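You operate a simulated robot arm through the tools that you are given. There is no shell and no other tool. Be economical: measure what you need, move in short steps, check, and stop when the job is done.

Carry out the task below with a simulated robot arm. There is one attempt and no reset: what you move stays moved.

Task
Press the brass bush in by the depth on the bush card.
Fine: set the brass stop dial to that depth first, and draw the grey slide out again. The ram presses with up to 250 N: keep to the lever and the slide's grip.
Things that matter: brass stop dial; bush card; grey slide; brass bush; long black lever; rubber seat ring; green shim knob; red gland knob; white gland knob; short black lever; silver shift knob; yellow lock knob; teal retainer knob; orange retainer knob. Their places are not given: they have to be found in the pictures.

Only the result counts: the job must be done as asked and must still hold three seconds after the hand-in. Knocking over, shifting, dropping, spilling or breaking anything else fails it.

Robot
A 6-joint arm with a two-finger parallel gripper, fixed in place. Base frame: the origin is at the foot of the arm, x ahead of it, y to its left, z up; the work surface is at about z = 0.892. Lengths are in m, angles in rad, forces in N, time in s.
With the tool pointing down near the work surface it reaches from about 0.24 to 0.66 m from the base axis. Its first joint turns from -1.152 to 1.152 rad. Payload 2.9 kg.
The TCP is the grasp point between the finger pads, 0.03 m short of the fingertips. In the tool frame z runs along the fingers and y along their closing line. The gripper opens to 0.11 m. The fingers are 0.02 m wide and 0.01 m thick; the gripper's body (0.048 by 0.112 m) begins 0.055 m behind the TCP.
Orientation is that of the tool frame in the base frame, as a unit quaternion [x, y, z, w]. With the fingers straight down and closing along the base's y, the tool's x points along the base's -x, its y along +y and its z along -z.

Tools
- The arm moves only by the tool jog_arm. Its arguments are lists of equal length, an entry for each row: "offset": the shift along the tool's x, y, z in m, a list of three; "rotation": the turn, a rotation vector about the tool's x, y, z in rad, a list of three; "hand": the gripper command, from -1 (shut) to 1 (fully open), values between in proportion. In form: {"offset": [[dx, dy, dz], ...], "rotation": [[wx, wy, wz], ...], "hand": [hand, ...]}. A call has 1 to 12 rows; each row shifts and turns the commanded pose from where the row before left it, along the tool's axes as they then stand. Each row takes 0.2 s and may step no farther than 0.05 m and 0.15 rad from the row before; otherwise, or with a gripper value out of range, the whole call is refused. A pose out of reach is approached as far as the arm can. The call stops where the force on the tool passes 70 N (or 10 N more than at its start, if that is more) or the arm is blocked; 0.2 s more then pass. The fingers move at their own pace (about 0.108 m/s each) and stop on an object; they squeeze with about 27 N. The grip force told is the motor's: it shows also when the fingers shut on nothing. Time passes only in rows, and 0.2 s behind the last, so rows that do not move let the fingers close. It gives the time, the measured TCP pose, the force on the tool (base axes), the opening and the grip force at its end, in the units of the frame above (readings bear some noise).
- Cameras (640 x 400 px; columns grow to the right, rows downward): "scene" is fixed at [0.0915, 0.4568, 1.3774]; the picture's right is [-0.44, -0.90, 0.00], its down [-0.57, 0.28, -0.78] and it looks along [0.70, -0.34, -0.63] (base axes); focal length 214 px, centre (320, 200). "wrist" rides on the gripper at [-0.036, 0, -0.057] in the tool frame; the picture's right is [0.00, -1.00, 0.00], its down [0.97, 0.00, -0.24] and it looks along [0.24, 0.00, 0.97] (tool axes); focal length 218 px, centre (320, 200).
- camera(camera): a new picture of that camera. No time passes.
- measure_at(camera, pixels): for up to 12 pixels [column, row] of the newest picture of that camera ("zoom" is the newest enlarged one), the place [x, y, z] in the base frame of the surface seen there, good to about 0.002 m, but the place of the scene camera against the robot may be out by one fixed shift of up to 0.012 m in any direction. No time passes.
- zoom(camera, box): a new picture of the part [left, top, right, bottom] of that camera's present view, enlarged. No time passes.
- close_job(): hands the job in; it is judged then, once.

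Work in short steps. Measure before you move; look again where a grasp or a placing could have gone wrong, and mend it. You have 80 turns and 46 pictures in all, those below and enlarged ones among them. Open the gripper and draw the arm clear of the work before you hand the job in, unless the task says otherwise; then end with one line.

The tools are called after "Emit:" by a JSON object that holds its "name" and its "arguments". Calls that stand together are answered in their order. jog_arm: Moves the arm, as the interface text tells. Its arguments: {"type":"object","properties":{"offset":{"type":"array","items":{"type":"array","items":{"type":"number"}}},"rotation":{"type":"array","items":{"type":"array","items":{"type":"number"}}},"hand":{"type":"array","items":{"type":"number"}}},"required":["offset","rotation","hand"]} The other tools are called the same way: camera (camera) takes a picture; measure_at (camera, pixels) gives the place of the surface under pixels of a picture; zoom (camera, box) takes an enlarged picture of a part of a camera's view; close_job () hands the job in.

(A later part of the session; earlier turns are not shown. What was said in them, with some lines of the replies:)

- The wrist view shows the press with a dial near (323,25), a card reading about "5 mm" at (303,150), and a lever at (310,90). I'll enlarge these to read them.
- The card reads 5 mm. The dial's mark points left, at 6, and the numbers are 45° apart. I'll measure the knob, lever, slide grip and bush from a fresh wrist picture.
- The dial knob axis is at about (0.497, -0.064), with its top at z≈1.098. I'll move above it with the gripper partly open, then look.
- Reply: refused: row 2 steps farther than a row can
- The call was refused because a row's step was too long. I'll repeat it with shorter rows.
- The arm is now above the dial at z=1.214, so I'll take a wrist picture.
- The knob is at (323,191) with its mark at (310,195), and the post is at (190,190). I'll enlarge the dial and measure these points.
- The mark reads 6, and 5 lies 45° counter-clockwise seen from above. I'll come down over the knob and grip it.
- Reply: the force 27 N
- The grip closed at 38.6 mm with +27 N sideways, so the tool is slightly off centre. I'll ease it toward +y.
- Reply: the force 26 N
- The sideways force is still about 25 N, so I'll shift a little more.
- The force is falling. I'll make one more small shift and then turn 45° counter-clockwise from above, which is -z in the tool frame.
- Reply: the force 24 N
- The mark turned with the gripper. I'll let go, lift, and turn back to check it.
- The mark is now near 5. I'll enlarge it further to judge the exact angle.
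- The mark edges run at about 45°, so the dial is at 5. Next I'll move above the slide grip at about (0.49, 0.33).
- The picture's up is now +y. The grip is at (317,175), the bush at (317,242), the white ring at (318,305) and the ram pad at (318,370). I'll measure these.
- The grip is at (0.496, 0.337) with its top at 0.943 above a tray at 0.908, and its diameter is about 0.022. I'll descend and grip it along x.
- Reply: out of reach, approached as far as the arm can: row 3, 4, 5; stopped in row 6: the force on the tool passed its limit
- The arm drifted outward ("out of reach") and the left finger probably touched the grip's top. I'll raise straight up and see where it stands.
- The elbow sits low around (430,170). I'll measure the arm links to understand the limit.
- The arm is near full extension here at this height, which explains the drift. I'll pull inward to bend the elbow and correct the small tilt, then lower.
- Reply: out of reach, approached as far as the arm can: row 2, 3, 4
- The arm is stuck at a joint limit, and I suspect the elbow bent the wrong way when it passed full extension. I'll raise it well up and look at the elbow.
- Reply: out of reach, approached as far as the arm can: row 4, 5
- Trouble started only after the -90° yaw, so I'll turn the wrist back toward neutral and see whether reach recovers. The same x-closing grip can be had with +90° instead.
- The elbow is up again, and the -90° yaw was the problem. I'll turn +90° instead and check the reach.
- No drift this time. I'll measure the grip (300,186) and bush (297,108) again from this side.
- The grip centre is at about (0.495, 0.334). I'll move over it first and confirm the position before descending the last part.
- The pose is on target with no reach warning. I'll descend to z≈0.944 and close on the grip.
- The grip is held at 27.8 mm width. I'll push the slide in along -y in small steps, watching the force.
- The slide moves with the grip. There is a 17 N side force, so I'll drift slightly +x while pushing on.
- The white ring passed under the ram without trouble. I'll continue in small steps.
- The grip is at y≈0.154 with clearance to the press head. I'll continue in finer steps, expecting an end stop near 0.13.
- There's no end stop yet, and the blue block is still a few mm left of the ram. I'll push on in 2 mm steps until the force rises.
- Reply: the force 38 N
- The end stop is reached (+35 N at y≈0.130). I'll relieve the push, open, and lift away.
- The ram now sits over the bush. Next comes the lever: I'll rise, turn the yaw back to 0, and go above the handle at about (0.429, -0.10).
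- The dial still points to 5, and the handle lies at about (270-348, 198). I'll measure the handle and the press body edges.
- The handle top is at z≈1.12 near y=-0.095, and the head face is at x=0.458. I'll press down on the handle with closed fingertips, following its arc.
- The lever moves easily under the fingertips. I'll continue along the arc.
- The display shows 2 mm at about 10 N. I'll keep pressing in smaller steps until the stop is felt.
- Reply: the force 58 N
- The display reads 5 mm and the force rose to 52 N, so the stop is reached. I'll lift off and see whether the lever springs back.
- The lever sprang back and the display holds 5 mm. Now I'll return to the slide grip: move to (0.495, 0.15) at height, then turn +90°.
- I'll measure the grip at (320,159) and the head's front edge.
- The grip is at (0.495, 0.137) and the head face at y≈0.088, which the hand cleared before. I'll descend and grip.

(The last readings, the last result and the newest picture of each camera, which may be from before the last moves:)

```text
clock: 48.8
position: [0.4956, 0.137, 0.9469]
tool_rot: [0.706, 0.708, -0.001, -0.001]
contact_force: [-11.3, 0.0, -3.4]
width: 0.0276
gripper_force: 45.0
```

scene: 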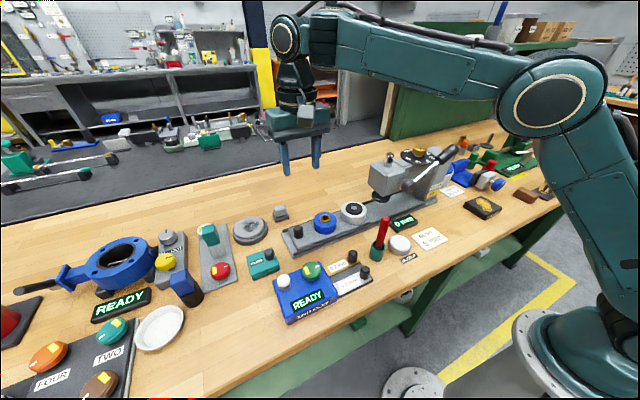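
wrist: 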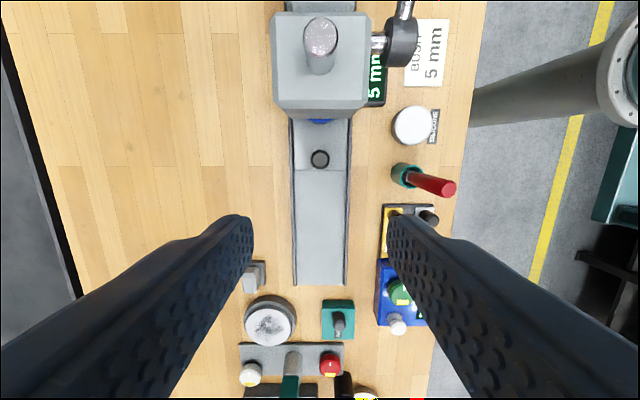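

The grip is held. I'll draw the slide out along +y by about 0.197 m, back toward where it started.

Emit:
{"name": "jog_arm", "arguments": {"offset": [[0.005, 0, 0], [0.015, 0, 0], [0.018, 0, 0], [0.02, 0, 0], [0.02, 0, 0], [0.02, 0, 0], [0.02, 0, 0], [0.02, 0, 0], [0.02, 0, 0], [0.02, 0, 0], [0.015, 0, 0], [0, 0, 0]], "rotation": [[0, 0, 0], [0, 0, 0], [0, 0, 0], [0, 0, 0], [0, 0, 0], [0, 0, 0], [0, 0, 0], [0, 0, 0], [0, 0, 0], [0, 0, 0], [0, 0, 0], [0, 0, 0]], "hand": [-1, -1, -1, -1, -1, -1, -1, -1, -1, -1, -1, -1]}}

```text
clock: 51.4
position: [0.495, 0.3316, 0.9463]
tool_rot: [0.706, 0.708, 0.0, 0.0]
contact_force: [-22.7, 3.3, 1.4]
width: 0.0276
gripper_force: 45.4
```

The slide has moved about 0.195 m. I'll nudge it outward to find its end stop.

Emit:
{"name": "jog_arm", "arguments": {"offset": [[0.002, -0.0005, 0], [0.002, 0, 0], [0, 0, 0]], "rotation": [[0, 0, 0], [0, 0, 0], [0, 0, 0]], "hand": [-1, -1, -1]}}

```text
clock: 52.2
position: [0.4948, 0.335, 0.9458]
tool_rot: [0.706, 0.708, 0.0, 0.001]
contact_force: [-20.7, 1.6, 2.0]
width: 0.0277
gripper_force: 44.9
```

Emit:
{"name": "jog_arm", "arguments": {"offset": [[0.002, 0, 0], [0.002, 0, 0], [0, 0, 0]], "rotation": [[0, 0, 0], [0, 0, 0], [0, 0, 0]], "hand": [-1, -1, -1]}}

Emit:
{"name": "zoom", "arguments": {"camera": "scene", "box": [260, 120, 460, 260]}}

```text
clock: 53.0
position: [0.4947, 0.3364, 0.9464]
tool_rot: [0.707, 0.707, -0.001, 0.0]
contact_force: [-20.2, -17.8, 8.1]
width: 0.0274
gripper_force: 45.6
```

```text
2.86 times, centred on (360, 190) of scene
```

zoom: 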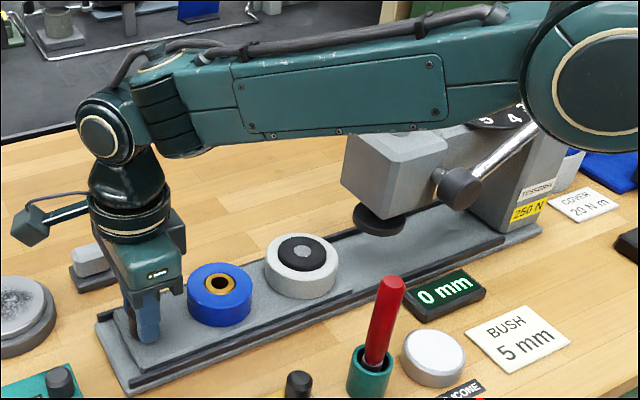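

The outer stop is reached and the bush is now lower in the blue block. I'll release, rise, and check.

Emit:
{"name": "jog_arm", "arguments": {"offset": [[-0.001, 0, 0], [0, 0, 0], [0, 0, 0], [0, 0, -0.035], [0, 0, -0.04], [0, 0, -0.04], [-0.02, -0.02, -0.03], [-0.03, -0.02, 0], [-0.03, -0.02, 0], [0, 0, 0]], "rotation": [[0, 0, 0], [0, 0, 0], [0, 0, 0], [0, 0, 0], [0, 0, 0], [0, 0, 0], [0, 0, 0], [0, 0, 0], [0, 0, 0], [0, 0, 0]], "hand": [-1, 0, 0, 0, 0, 0, 0, 0, 0, 0]}}

Emit:
{"name": "camera", "arguments": {"camera": "wrist"}}

Emit:
{"name": "camera", "arguments": {"camera": "scene"}}

```text
clock: 55.2
position: [0.4334, 0.2568, 1.0952]
tool_rot: [0.707, 0.707, -0.001, 0.0]
contact_force: [-0.1, -0.8, -0.1]
width: 0.0553
gripper_force: 0.1
```

```text
9 pictures are left
```

wrist: 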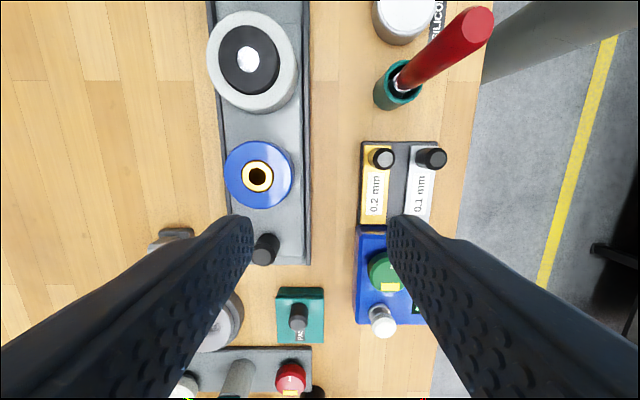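

```text
8 pictures are left
```

scene: 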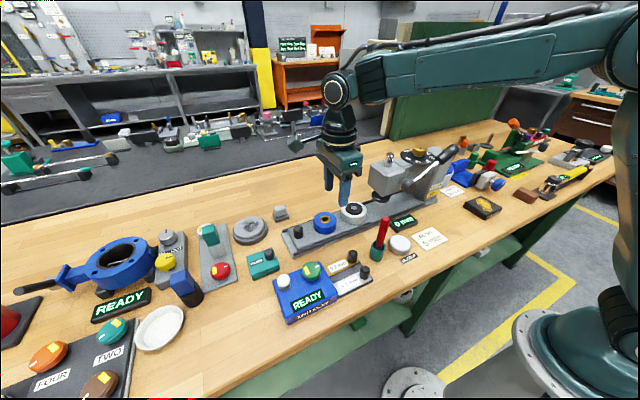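

Everything else is in place and the slide is out. I'll check the bush height at (257,176) and rise clear.

Emit:
{"name": "measure_at", "arguments": {"camera": "wrist", "pixels": [[257, 164], [245, 176], [269, 176], [257, 189], [235, 176], [257, 202]]}}

Emit:
{"name": "jog_arm", "arguments": {"offset": [[0, -0.02, -0.03], [0, -0.02, -0.03], [0, -0.02, -0.02], [0, 0, 0]], "rotation": [[0, 0, 0], [0, 0, 0], [0, 0, 0], [0, 0, 0]], "hand": [0.5, 1, 1, 1]}}

Emit:
{"name": "zoom", "arguments": {"camera": "scene", "box": [270, 120, 470, 260]}}

```text
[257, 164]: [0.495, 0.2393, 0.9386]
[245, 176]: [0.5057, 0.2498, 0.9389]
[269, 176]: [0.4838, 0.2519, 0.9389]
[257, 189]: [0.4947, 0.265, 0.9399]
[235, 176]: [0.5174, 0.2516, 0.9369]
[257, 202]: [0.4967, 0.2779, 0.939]
```

```text
clock: 56.2
position: [0.3731, 0.2589, 1.1731]
tool_rot: [0.706, 0.708, -0.001, 0.0]
contact_force: [0.1, -0.4, -0.1]
width: 0.1102
gripper_force: 0.0
```

```text
2.86 times, centred on (370, 190) of scene
```

zoom: 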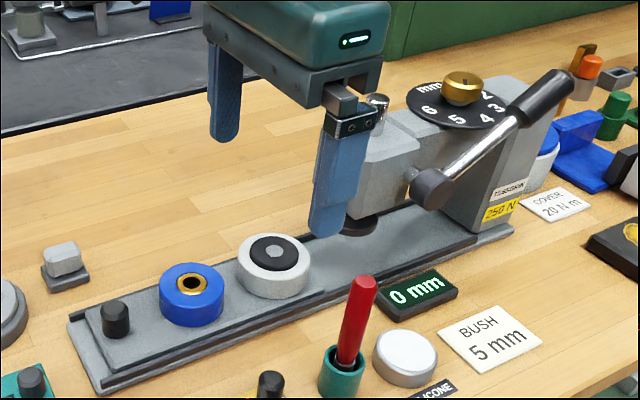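

The bush top dropped from about 0.944 to 0.939, which is 5 mm. The slide is at its outer stop, the dial is at 5, and the arm is clear with the gripper open, so I'll hand in.

Emit:
{"name": "close_job", "arguments": {}}

```text
The job is handed in.
```

I pressed the brass bush in by 5 mm, as the card asks, with the stop dial set to 5 first and the grey slide drawn back out to its stop; the job is handed in.
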